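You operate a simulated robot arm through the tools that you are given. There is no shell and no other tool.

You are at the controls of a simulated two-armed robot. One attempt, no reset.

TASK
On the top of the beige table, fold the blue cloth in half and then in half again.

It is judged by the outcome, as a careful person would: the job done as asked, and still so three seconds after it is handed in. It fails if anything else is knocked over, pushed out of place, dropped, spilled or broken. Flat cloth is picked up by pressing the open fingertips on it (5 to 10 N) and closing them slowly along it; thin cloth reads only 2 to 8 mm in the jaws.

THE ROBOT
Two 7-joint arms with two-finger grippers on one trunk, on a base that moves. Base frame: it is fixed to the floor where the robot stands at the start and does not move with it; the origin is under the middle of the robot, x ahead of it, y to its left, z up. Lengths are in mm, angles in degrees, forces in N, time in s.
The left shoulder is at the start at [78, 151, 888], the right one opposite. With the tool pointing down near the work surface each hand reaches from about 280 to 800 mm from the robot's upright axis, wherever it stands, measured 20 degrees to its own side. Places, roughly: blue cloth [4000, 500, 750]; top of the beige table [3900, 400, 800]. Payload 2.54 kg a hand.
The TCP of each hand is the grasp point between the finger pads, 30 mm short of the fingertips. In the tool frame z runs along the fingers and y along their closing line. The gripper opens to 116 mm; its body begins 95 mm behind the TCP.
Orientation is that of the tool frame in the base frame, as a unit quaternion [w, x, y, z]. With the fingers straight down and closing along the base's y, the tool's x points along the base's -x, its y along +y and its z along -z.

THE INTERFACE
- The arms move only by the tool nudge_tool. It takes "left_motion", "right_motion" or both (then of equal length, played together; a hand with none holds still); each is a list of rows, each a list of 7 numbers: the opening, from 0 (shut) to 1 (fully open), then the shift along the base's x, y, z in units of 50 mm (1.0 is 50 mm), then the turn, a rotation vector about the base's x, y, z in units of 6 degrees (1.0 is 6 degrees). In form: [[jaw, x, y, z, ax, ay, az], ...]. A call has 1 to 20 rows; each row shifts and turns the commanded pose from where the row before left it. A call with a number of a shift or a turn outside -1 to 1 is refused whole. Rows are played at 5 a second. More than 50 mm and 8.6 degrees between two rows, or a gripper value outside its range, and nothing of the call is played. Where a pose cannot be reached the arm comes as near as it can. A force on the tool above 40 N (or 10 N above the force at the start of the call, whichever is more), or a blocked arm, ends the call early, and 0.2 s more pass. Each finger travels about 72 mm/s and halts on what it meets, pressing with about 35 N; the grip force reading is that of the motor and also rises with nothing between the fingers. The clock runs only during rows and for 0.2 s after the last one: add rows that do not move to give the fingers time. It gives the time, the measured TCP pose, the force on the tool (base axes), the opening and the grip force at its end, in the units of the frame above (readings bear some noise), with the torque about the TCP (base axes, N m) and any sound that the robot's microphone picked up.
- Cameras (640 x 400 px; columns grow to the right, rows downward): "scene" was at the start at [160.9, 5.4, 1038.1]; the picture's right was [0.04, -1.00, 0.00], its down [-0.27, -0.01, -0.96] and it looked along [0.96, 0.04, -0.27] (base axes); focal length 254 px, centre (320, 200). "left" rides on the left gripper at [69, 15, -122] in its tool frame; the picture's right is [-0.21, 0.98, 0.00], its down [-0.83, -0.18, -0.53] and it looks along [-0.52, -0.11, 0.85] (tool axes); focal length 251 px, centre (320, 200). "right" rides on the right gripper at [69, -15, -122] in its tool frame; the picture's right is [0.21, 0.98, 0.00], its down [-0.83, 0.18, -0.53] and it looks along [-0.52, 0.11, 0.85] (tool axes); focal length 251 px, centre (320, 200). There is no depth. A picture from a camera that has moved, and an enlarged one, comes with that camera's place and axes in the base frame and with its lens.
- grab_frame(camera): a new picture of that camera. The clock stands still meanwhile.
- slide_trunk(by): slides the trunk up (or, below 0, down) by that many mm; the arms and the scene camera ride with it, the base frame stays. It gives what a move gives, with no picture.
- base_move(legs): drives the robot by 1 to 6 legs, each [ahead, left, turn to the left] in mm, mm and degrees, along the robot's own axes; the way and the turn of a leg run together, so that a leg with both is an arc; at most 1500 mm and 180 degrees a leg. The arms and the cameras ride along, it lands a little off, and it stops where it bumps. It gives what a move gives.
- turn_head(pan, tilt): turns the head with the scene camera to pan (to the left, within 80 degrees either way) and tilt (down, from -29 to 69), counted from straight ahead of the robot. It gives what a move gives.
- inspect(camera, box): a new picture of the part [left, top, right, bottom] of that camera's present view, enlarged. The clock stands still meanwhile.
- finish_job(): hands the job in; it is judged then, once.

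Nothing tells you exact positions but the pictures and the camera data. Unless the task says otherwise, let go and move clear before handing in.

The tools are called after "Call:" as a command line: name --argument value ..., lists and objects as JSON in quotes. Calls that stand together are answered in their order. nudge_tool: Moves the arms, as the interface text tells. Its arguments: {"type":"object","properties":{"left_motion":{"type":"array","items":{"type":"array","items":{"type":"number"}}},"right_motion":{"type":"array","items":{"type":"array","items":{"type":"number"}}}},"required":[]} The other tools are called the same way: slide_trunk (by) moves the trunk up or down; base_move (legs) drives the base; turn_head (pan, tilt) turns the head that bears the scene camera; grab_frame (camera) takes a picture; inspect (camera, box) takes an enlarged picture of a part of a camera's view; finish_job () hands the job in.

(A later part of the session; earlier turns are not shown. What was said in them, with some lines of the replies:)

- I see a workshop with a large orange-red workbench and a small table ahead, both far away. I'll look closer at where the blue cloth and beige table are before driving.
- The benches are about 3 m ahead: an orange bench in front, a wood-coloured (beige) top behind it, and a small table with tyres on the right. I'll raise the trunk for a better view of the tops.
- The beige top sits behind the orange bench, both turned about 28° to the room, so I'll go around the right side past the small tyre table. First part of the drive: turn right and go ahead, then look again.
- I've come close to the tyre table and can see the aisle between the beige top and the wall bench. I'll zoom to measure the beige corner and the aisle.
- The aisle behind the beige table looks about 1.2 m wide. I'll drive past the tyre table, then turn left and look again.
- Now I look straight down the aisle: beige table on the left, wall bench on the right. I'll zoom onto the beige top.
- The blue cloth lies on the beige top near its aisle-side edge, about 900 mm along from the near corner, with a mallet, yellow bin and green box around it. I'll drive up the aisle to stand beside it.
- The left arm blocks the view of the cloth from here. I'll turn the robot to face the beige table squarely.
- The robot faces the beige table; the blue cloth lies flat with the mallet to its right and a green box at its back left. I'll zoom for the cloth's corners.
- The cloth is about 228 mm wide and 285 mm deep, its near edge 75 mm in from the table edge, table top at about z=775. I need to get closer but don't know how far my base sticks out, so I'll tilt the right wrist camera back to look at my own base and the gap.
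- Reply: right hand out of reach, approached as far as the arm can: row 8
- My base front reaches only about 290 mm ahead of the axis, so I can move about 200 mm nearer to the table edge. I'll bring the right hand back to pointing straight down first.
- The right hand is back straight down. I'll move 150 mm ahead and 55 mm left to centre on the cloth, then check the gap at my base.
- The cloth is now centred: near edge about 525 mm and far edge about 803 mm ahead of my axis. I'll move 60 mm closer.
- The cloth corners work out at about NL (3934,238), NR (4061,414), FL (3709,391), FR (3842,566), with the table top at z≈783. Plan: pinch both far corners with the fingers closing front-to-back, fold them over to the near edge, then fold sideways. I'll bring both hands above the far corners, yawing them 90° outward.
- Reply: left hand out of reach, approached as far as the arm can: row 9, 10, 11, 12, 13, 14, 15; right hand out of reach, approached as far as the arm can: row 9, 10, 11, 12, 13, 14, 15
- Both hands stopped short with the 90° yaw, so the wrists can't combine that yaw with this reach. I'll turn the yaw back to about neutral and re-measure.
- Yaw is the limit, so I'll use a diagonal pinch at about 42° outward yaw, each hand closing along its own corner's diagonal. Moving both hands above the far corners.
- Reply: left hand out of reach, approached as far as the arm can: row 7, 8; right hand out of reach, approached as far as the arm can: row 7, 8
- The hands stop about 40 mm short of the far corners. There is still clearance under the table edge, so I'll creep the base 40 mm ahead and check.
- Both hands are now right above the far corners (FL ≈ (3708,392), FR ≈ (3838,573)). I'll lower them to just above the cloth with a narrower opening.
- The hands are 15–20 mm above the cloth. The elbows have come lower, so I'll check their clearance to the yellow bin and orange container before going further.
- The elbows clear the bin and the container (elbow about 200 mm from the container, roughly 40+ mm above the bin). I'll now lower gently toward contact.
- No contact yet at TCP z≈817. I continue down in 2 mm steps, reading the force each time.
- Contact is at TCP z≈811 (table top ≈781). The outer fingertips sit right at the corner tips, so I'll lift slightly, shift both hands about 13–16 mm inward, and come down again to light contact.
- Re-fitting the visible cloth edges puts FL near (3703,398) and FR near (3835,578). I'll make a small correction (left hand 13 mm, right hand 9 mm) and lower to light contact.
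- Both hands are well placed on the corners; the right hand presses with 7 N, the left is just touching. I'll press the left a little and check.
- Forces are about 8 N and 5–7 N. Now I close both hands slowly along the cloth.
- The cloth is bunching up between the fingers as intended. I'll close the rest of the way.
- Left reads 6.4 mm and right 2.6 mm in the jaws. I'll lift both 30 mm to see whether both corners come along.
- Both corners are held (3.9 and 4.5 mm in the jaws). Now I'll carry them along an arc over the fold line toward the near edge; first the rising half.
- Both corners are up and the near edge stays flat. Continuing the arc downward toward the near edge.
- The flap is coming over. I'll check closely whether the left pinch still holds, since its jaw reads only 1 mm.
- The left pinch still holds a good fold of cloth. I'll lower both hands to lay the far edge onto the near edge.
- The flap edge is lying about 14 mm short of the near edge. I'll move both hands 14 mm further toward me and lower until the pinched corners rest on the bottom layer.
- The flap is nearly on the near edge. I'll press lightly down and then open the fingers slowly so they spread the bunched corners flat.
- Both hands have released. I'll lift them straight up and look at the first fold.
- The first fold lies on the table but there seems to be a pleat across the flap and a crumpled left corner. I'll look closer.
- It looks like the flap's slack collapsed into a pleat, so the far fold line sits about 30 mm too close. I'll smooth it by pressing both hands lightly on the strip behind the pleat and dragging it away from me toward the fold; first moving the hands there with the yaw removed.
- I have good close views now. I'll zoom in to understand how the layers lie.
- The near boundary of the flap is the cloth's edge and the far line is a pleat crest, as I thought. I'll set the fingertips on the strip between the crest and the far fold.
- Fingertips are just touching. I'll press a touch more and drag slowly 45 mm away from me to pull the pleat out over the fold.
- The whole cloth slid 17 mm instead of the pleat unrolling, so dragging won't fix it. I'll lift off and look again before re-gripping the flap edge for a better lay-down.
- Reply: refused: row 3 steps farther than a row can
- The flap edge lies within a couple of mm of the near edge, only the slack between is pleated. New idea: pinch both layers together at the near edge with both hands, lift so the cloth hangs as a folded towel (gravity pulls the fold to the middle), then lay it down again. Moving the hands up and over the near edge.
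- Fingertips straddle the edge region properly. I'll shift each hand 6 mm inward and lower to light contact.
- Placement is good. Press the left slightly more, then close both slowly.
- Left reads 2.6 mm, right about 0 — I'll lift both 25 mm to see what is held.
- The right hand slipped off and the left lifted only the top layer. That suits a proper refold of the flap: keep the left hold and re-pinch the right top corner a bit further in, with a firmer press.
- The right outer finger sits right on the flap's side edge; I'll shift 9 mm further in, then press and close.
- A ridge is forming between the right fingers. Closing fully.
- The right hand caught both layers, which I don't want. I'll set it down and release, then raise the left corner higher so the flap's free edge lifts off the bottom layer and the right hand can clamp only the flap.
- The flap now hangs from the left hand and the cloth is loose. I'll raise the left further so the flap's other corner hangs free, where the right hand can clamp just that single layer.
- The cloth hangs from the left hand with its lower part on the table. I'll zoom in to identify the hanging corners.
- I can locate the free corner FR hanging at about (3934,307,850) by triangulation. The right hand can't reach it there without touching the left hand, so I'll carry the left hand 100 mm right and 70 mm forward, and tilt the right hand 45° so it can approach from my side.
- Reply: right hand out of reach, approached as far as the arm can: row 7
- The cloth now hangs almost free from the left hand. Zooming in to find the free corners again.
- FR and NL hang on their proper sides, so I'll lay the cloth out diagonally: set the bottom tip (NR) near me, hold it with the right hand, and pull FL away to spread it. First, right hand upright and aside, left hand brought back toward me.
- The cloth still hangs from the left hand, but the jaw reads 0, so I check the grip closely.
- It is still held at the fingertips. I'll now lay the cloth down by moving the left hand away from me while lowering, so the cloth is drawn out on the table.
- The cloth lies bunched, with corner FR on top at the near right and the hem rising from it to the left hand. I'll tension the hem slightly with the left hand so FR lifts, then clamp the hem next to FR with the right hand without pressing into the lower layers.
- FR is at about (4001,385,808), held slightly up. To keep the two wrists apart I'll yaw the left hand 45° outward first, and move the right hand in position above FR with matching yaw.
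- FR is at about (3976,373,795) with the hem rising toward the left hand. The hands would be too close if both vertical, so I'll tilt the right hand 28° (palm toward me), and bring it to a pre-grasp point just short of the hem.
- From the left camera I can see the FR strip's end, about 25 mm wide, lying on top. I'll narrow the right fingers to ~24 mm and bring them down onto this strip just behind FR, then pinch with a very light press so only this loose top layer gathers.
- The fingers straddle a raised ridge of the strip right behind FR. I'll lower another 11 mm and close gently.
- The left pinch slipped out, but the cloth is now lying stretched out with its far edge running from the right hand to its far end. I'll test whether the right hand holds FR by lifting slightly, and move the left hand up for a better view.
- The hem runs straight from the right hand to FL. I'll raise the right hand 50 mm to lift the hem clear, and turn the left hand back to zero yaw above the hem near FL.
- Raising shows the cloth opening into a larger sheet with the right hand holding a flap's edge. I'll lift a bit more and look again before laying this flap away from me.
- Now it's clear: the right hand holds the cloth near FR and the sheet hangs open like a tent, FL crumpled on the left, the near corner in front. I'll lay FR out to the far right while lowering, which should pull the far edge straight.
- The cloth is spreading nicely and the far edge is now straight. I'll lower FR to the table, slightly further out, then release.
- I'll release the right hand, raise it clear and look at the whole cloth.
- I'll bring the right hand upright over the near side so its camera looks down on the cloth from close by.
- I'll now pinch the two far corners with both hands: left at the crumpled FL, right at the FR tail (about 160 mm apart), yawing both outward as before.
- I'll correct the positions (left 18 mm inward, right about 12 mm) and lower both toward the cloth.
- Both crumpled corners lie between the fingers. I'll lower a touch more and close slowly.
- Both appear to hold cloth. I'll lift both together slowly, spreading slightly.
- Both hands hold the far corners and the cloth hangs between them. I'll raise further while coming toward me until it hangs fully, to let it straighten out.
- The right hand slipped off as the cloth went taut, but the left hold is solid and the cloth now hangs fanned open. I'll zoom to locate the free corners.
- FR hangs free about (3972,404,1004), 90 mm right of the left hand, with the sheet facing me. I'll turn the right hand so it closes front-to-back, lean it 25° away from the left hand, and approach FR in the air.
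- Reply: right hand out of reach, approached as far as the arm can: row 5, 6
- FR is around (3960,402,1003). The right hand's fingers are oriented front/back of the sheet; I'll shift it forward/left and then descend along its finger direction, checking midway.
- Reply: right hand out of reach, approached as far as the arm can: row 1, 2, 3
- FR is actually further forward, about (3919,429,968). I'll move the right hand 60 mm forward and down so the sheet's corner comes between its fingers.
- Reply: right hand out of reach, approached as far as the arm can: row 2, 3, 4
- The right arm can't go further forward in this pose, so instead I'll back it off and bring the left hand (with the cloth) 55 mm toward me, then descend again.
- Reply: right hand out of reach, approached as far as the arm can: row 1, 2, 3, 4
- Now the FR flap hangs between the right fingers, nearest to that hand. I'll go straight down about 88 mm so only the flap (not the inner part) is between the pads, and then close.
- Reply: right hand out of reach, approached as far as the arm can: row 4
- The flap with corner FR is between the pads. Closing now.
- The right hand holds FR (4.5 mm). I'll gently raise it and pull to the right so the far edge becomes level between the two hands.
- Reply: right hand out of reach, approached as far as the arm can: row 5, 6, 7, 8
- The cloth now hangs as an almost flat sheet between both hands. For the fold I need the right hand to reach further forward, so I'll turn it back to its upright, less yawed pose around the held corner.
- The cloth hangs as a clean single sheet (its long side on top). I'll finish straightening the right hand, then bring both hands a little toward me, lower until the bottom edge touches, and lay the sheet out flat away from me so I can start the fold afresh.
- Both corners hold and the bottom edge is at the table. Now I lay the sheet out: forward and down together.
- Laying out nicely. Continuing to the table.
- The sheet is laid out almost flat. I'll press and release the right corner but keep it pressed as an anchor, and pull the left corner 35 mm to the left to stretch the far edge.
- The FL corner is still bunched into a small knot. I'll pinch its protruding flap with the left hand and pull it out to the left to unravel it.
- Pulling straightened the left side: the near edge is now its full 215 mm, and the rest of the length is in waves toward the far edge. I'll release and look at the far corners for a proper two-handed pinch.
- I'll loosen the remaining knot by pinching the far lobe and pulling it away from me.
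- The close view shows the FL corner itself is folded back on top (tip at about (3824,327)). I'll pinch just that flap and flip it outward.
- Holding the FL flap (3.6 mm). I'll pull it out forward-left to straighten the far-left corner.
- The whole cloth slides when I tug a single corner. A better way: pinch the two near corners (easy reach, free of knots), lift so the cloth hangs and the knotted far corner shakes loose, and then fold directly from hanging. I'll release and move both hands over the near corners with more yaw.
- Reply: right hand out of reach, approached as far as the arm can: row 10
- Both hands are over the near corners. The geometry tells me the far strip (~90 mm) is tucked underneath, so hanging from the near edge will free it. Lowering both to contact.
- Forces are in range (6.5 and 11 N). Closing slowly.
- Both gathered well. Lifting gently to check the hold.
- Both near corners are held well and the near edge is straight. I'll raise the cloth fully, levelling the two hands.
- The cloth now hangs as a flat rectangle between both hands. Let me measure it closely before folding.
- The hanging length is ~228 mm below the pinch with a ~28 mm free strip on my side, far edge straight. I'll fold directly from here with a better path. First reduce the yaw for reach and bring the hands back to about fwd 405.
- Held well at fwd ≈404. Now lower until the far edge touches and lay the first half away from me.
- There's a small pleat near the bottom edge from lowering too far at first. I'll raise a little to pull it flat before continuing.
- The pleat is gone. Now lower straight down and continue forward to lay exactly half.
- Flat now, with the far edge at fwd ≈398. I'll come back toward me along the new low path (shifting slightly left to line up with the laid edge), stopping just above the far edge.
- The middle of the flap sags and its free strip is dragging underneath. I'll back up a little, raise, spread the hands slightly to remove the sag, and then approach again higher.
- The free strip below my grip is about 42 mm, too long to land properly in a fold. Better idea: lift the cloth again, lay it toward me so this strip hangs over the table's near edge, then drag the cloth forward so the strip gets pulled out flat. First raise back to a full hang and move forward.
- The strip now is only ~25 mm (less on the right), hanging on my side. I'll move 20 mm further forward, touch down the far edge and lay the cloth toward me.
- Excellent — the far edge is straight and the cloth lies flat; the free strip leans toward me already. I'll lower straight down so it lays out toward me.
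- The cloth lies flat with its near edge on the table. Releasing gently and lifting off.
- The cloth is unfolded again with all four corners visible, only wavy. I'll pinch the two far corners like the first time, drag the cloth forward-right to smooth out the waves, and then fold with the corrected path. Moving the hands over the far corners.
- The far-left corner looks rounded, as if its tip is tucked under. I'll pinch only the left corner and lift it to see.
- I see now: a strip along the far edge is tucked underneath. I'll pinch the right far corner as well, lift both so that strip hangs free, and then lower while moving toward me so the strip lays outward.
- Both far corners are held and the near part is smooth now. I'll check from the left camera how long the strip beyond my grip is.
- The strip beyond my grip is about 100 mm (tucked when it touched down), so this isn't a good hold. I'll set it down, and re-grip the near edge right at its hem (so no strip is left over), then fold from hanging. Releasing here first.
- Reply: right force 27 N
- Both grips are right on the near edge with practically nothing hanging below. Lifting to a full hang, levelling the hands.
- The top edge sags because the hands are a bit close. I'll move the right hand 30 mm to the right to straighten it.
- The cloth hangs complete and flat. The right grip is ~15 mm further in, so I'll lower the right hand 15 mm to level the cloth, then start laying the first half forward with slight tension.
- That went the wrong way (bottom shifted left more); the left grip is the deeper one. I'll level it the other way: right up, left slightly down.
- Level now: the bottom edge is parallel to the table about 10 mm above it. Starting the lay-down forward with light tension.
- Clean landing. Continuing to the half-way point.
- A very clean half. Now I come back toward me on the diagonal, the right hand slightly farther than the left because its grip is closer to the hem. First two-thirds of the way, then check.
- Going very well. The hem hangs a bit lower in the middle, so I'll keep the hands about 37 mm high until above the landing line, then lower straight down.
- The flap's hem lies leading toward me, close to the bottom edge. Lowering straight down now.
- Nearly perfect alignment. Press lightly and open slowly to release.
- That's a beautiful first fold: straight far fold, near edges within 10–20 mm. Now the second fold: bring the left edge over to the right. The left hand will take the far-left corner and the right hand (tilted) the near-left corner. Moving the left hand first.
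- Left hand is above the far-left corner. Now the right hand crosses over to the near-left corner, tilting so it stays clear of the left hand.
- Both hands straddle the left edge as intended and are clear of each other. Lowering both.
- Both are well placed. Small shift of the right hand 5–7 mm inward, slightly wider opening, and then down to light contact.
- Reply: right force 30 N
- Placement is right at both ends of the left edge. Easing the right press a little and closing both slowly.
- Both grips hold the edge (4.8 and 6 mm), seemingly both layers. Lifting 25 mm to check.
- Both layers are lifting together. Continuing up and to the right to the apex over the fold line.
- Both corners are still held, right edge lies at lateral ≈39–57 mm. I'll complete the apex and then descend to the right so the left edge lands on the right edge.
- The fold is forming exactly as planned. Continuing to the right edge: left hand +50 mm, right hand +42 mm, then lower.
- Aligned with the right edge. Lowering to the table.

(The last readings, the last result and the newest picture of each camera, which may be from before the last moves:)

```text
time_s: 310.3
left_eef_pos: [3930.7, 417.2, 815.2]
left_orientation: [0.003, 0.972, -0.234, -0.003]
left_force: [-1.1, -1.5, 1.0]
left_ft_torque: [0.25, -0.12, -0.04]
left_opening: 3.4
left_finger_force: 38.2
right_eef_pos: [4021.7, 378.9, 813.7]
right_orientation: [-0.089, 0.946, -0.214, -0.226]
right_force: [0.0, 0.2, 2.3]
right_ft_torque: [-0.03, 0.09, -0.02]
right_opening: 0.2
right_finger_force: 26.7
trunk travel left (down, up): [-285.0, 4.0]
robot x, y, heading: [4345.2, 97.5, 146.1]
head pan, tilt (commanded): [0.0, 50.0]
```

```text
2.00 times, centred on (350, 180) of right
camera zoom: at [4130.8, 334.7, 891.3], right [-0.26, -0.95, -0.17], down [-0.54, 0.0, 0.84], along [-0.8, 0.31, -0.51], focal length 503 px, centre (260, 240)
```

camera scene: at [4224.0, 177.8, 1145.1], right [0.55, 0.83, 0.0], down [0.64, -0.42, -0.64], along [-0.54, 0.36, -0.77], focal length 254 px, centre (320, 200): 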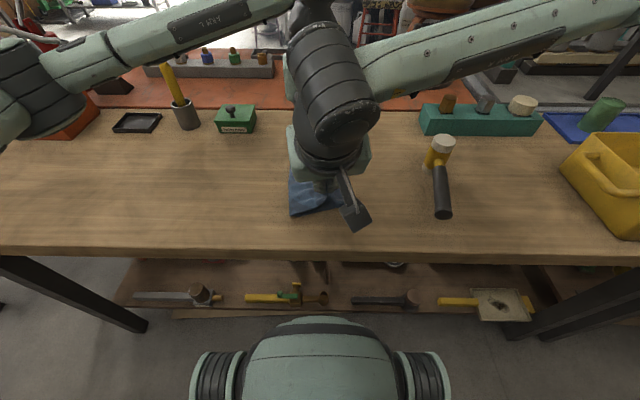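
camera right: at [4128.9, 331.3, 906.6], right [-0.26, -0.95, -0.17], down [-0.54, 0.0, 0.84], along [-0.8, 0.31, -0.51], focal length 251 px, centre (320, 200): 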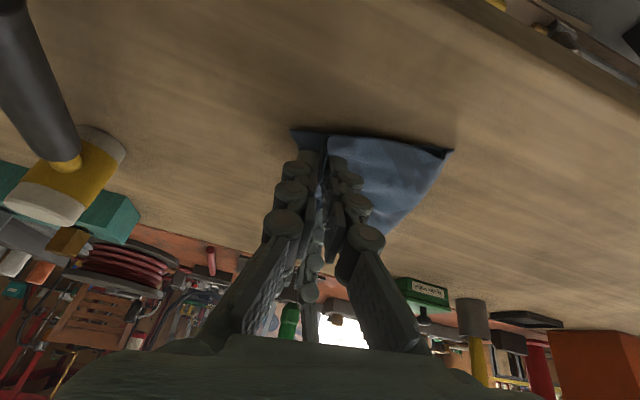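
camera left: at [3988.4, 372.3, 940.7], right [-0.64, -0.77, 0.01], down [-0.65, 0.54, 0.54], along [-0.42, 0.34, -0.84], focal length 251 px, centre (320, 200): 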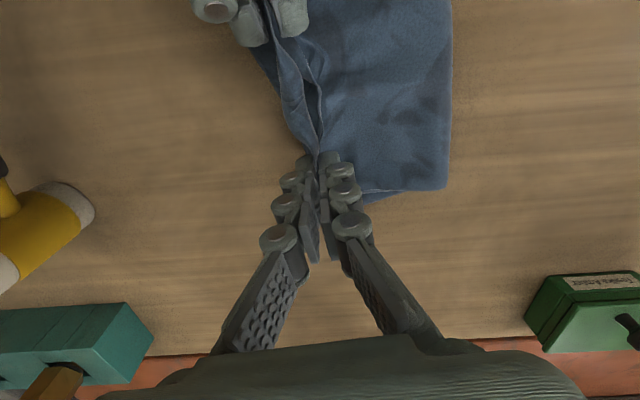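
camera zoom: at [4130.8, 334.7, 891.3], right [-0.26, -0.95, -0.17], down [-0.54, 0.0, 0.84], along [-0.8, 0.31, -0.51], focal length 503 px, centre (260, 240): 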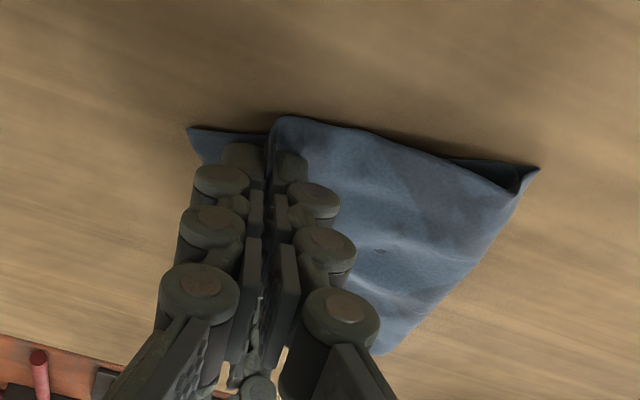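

The flap is down; its near corner is about 25 mm short of the bottom layer's corner. I'll lift a few mm and shift: near hand forward-right, far hand a bit forward, then set down again.

Call:
nudge_tool --left_motion '[[0, 0, 0, 0.14, 0, 0, 0], [0, -0.055, 0.037, 0, 0, 0, 0], [0, -0.055, 0.037, 0, 0, 0, 0], [0, -0.055, 0.037, 0, 0, 0, 0], [0, 0, 0, -0.12, 0, 0, 0], [0, 0, 0, 0, 0, 0, 0]]' --right_motion '[[0, 0, 0, 0.14, 0, 0, 0], [0, -0.035, 0.167, 0, 0, 0, 0], [0, -0.035, 0.167, 0, 0, 0, 0], [0, -0.035, 0.167, 0, 0, 0, 0], [0, 0, 0, -0.12, 0, 0, 0], [0, 0, 0, 0, 0, 0, 0]]'

Call:
inspect --camera "left" --box '[160, 0, 500, 240]'

Call:
inspect --camera "right" --box '[200, 80, 500, 280]'

```text
time_s: 311.7
left_eef_pos: [3923.6, 423.1, 817.4]
left_orientation: [0.003, 0.972, -0.234, -0.002]
left_force: [2.6, 4.1, 1.7]
left_ft_torque: [-0.06, 0.03, 0.0]
left_opening: 1.0
left_finger_force: 26.6
right_eef_pos: [4015.3, 403.5, 816.5]
right_orientation: [-0.09, 0.946, -0.215, -0.225]
right_force: [-0.7, 1.1, -1.5]
right_ft_torque: [-0.02, -0.06, -0.02]
right_opening: 5.7
right_finger_force: 38.1
trunk travel left (down, up): [-285.0, 4.0]
robot x, y, heading: [4343.8, 96.9, 146.1]
head pan, tilt (commanded): [0.0, 50.0]
```

```text
1.67 times, centred on (330, 120) of left
camera zoom: at [3979.5, 379.1, 937.0], right [-0.64, -0.77, 0.01], down [-0.65, 0.54, 0.54], along [-0.42, 0.34, -0.84], focal length 419 px, centre (303, 333)
```

zoom: 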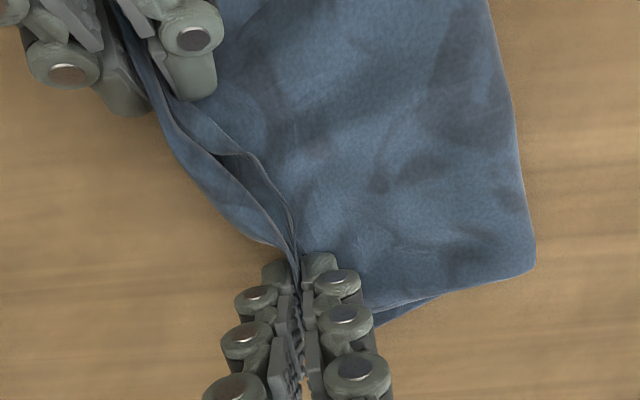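

```text
2.00 times, centred on (350, 180) of right
camera zoom: at [4125.1, 359.6, 893.3], right [-0.26, -0.95, -0.17], down [-0.54, 0.0, 0.84], along [-0.8, 0.31, -0.51], focal length 503 px, centre (260, 240)
```

zoom: 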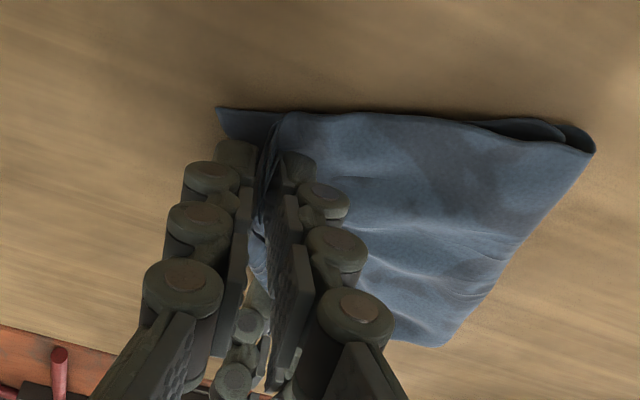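

Closer now. Lowering and releasing both slowly.

Call:
nudge_tool --left_motion '[[0, 0, 0, -0.08, 0, 0, 0], [0.03, 0, 0, 0, 0, 0, 0], [0.07, 0, 0, 0, 0, 0, 0], [0.11, 0, 0, 0, 0, 0, 0], [0.15, 0, 0, 0, 0, 0, 0], [0.2, 0, 0, 0, 0, 0, 0], [0.25, 0, 0, 0, 0, 0, 0], [0.25, 0, 0, 0, 0, 0, 0], [0.25, 0, 0, 0.2, 0, 0, 0], [0.25, 0, 0, 0.4, 0, 0, 0], [0.25, 0, 0, 0.6, 0, 0, 0]]' --right_motion '[[0, 0, 0, -0.08, 0, 0, 0], [0.03, 0, 0, 0, 0, 0, 0], [0.07, 0, 0, 0, 0, 0, 0], [0.11, 0, 0, 0, 0, 0, 0], [0.15, 0, 0, 0, 0, 0, 0], [0.2, 0, 0, 0, 0, 0, 0], [0.25, 0, 0, 0, 0, 0, 0], [0.25, 0, 0, 0, 0, 0, 0], [0.25, 0.05, -0.04, 0.2, 0, 0, 0], [0.25, 0.1, -0.07, 0.4, 0, 0, 0], [0.25, 0.2, -0.13, 0.6, 0, 0, 0]]'

Call:
nudge_tool --left_motion '[[0.25, 0, 0, 0.6, 0, 0, 0], [0.25, 0, 0, 0.6, 0, 0, 0], [0.25, -0.4, -0.6, 0.4, 0, 0, 0], [0.25, -0.4, -0.6, 0.2, 0, 0, 0], [0.25, -0.4, -0.6, 0, 0, 0, 0], [0.25, -0.3, -0.5, 0, 0, 0, 0]]' --right_motion '[[0.25, 0.2, 0.3, 0.6, 0, 0, 0], [0.25, 0.3, 0.5, 0.6, 0, 0, 0], [0.25, 0.3, 0.6, 0.4, 0, 0, 0], [0.25, 0.3, 0.6, 0.2, 0, 0, 0], [0.25, 0.2, 0.5, 0, 0, 0, 0], [0.25, 0, 0, 0, 0, 0, 0]]'

Call:
grab_frame --camera "scene"

Call:
inspect --camera "scene" --box '[260, 130, 420, 240]'

```text
time_s: 314.1
left_eef_pos: [3924.1, 422.0, 871.1]
left_orientation: [0.004, 0.972, -0.235, -0.003]
left_force: [0.5, 0.9, -0.5]
left_ft_torque: [-0.01, 0.03, 0.02]
left_opening: 28.9
left_finger_force: 0.1
right_eef_pos: [4032.9, 390.9, 870.8]
right_orientation: [-0.089, 0.946, -0.214, -0.226]
right_force: [-0.6, -0.4, -0.3]
right_ft_torque: [-0.04, -0.02, -0.01]
right_opening: 29.1
right_finger_force: 0.1
trunk travel left (down, up): [-285.0, 4.0]
robot x, y, heading: [4342.8, 98.9, 146.3]
head pan, tilt (commanded): [0.0, 50.0]
```

```text
time_s: 315.5
left_eef_pos: [3847.1, 309.3, 962.6]
left_orientation: [0.003, 0.972, -0.235, -0.004]
left_force: [0.4, 0.7, 0.4]
left_ft_torque: [0.0, 0.01, 0.0]
left_opening: 28.8
left_finger_force: 0.0
right_eef_pos: [4098.1, 515.7, 960.0]
right_orientation: [-0.09, 0.946, -0.216, -0.224]
right_force: [-0.2, 0.0, 0.0]
right_ft_torque: [0.01, 0.0, -0.02]
right_opening: 29.0
right_finger_force: 0.0
trunk travel left (down, up): [-285.0, 4.0]
robot x, y, heading: [4345.1, 98.2, 146.5]
head pan, tilt (commanded): [0.0, 50.0]
```

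```text
taken
camera scene: at [4223.6, 177.7, 1145.1], right [0.55, 0.83, 0.0], down [0.64, -0.42, -0.64], along [-0.54, 0.36, -0.77], focal length 254 px, centre (320, 200)
```

scene: 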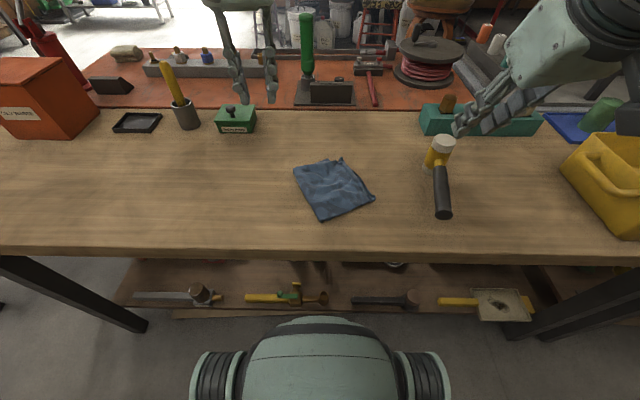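

```text
3.64 times, centred on (340, 185) of scene
camera zoom: at [4223.6, 177.7, 1145.1], right [0.55, 0.83, 0.0], down [0.64, -0.42, -0.64], along [-0.54, 0.36, -0.77], focal length 922 px, centre (247, 254)
```

zoom: 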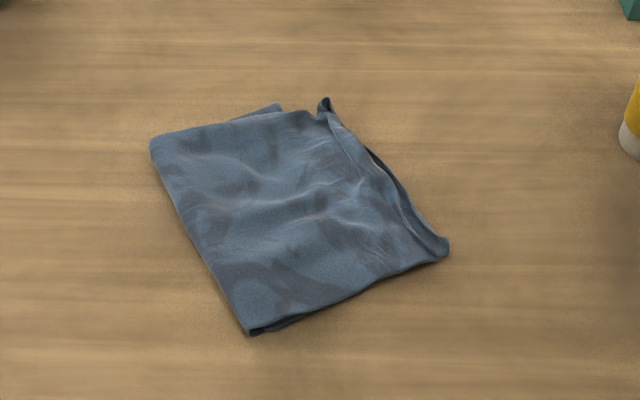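

The cloth is now a neat quarter: about 110 × 138 mm, exactly a quarter of the original 220 × 279 mm. I'll move the hands clear, let a few seconds pass, and inspect closely.

Call:
nudge_tool --left_motion '[[0.25, -0.2, -0.3, 0.2, 0, 0, 0], [0.25, 0, 0, 0, 0, 0, 0], [0.25, 0, 0, 0, 0, 0, 0], [0.25, 0, 0, 0, 0, 0, 0], [0.25, 0, 0, 0, 0, 0, 0], [0.25, 0, 0, 0, 0, 0, 0], [0.25, 0, 0, 0, 0, 0, 0], [0.25, 0, 0, 0, 0, 0, 0], [0.25, 0, 0, 0, 0, 0, 0], [0.25, 0, 0, 0, 0, 0, 0], [0.25, 0, 0, 0, 0, 0, 0], [0.25, 0, 0, 0, 0, 0, 0], [0.25, 0, 0, 0, 0, 0, 0], [0.25, 0, 0, 0, 0, 0, 0], [0.25, 0, 0, 0, 0, 0, 0]]' --right_motion '[[0.25, 0, 0.1, 0.3, -0.519, -0.775, 0], [0.25, 0, 0.1, 0.3, -0.519, -0.775, 0], [0.25, 0, 0.1, 0.3, -0.519, -0.775, 0], [0.25, 0, 0.1, 0.2, -0.519, -0.775, 0], [0.25, 0, 0, 0, -0.519, -0.775, 0], [0.25, 0, 0, 0, 0, 0, 0], [0.25, 0, 0, 0, 0, 0, 0], [0.25, 0, 0, 0, 0, 0, 0], [0.25, 0, 0, 0, 0, 0, 0], [0.25, 0, 0, 0, 0, 0, 0], [0.25, 0, 0, 0, 0, 0, 0], [0.25, 0, 0, 0, 0, 0, 0], [0.25, 0, 0, 0, 0, 0, 0], [0.25, 0, 0, 0, 0, 0, 0], [0.25, 0, 0, 0, 0, 0, 0]]'

Call:
grab_frame --camera "scene"

Call:
inspect --camera "scene" --box '[285, 150, 385, 225]'

Call:
inspect --camera "left" --box '[60, 0, 320, 200]'

Call:
grab_frame --camera "right"

```text
time_s: 318.7
left_eef_pos: [3838.3, 294.5, 971.2]
left_orientation: [0.004, 0.972, -0.235, -0.003]
left_force: [0.6, 0.0, 0.9]
left_ft_torque: [0.01, -0.04, 0.02]
left_opening: 28.8
left_finger_force: 0.0
right_eef_pos: [4098.4, 535.4, 1015.8]
right_orientation: [-0.003, 0.975, -0.22, 0.0]
right_force: [-0.8, 0.5, 1.0]
right_ft_torque: [0.01, 0.0, 0.01]
right_opening: 29.0
right_finger_force: 0.1
trunk travel left (down, up): [-285.0, 4.0]
robot x, y, heading: [4343.8, 92.0, 146.0]
head pan, tilt (commanded): [0.0, 50.0]
```

```text
taken
camera scene: at [4223.9, 178.1, 1145.0], right [0.55, 0.83, 0.0], down [0.64, -0.42, -0.64], along [-0.54, 0.36, -0.77], focal length 254 px, centre (320, 200)
```

scene: 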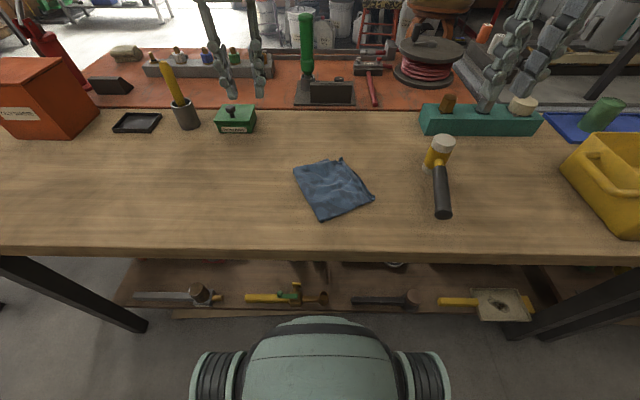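

```text
5.33 times, centred on (335, 188) of scene
camera zoom: at [4223.9, 178.1, 1145.0], right [0.55, 0.83, 0.0], down [0.64, -0.42, -0.64], along [-0.54, 0.36, -0.77], focal length 1353 px, centre (240, 267)
```

zoom: 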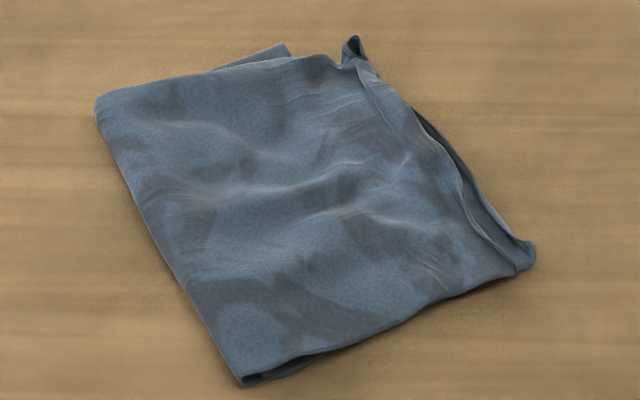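

```text
2.00 times, centred on (190, 100) of left
camera zoom: at [3893.1, 250.3, 1092.4], right [-0.64, -0.77, 0.01], down [-0.65, 0.54, 0.54], along [-0.42, 0.33, -0.84], focal length 503 px, centre (580, 400)
```

zoom: 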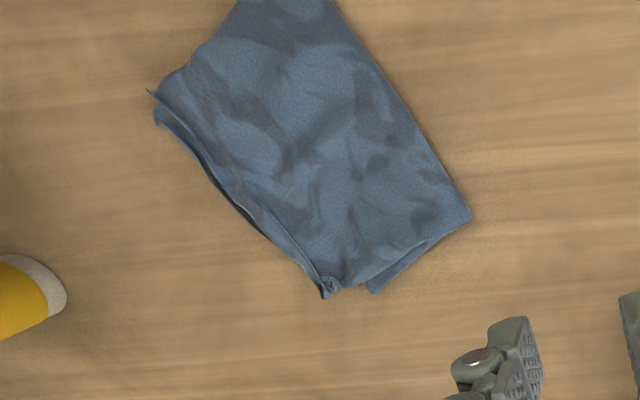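

```text
taken
camera right: at [4166.0, 519.4, 1138.0], right [-0.23, -0.97, -0.01], down [-0.82, 0.19, 0.53], along [-0.52, 0.13, -0.85], focal length 251 px, centre (320, 200)
```

right: 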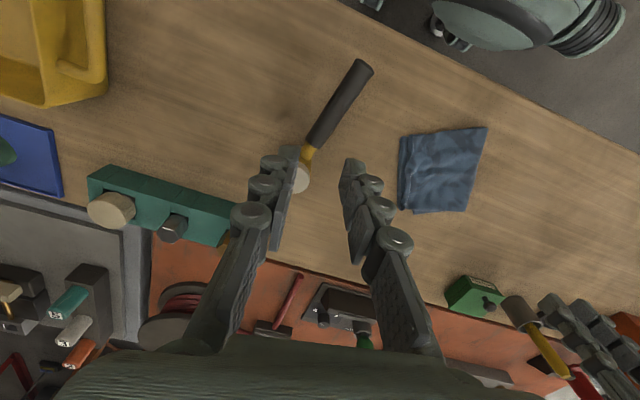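

The cloth has stayed put for over 3 s, folded in half and in half again (about 110 × 138 mm, four layers, edges closely stacked). The hands are empty and clear, and all the other items (mallet, green box, bin, container) are where they were. Handing in.

Call:
finish_job

```text
The job is handed in.
```

The blue cloth is folded in half and then in half again on the beige table. The packet measures about 110 × 138 mm, a quarter of its original size of roughly 220 × 279 mm, as read off the camera.

It stayed still for more than three seconds after I let go. Both hands are empty and clear of it. The mallet, green box, yellow bin and orange container look unmoved in the last pictures.

- **Not perfectly tidy:** at the far side one corner of the bottom layer shows by about 10–15 mm, and another corner curls up slightly. I left both, since pressing them down risked shifting the layers.
- **Messy route:** my first fold pleated, and the cloth bunched up while I was fixing it. I shook it out in the air, laid it flat and folded it again.
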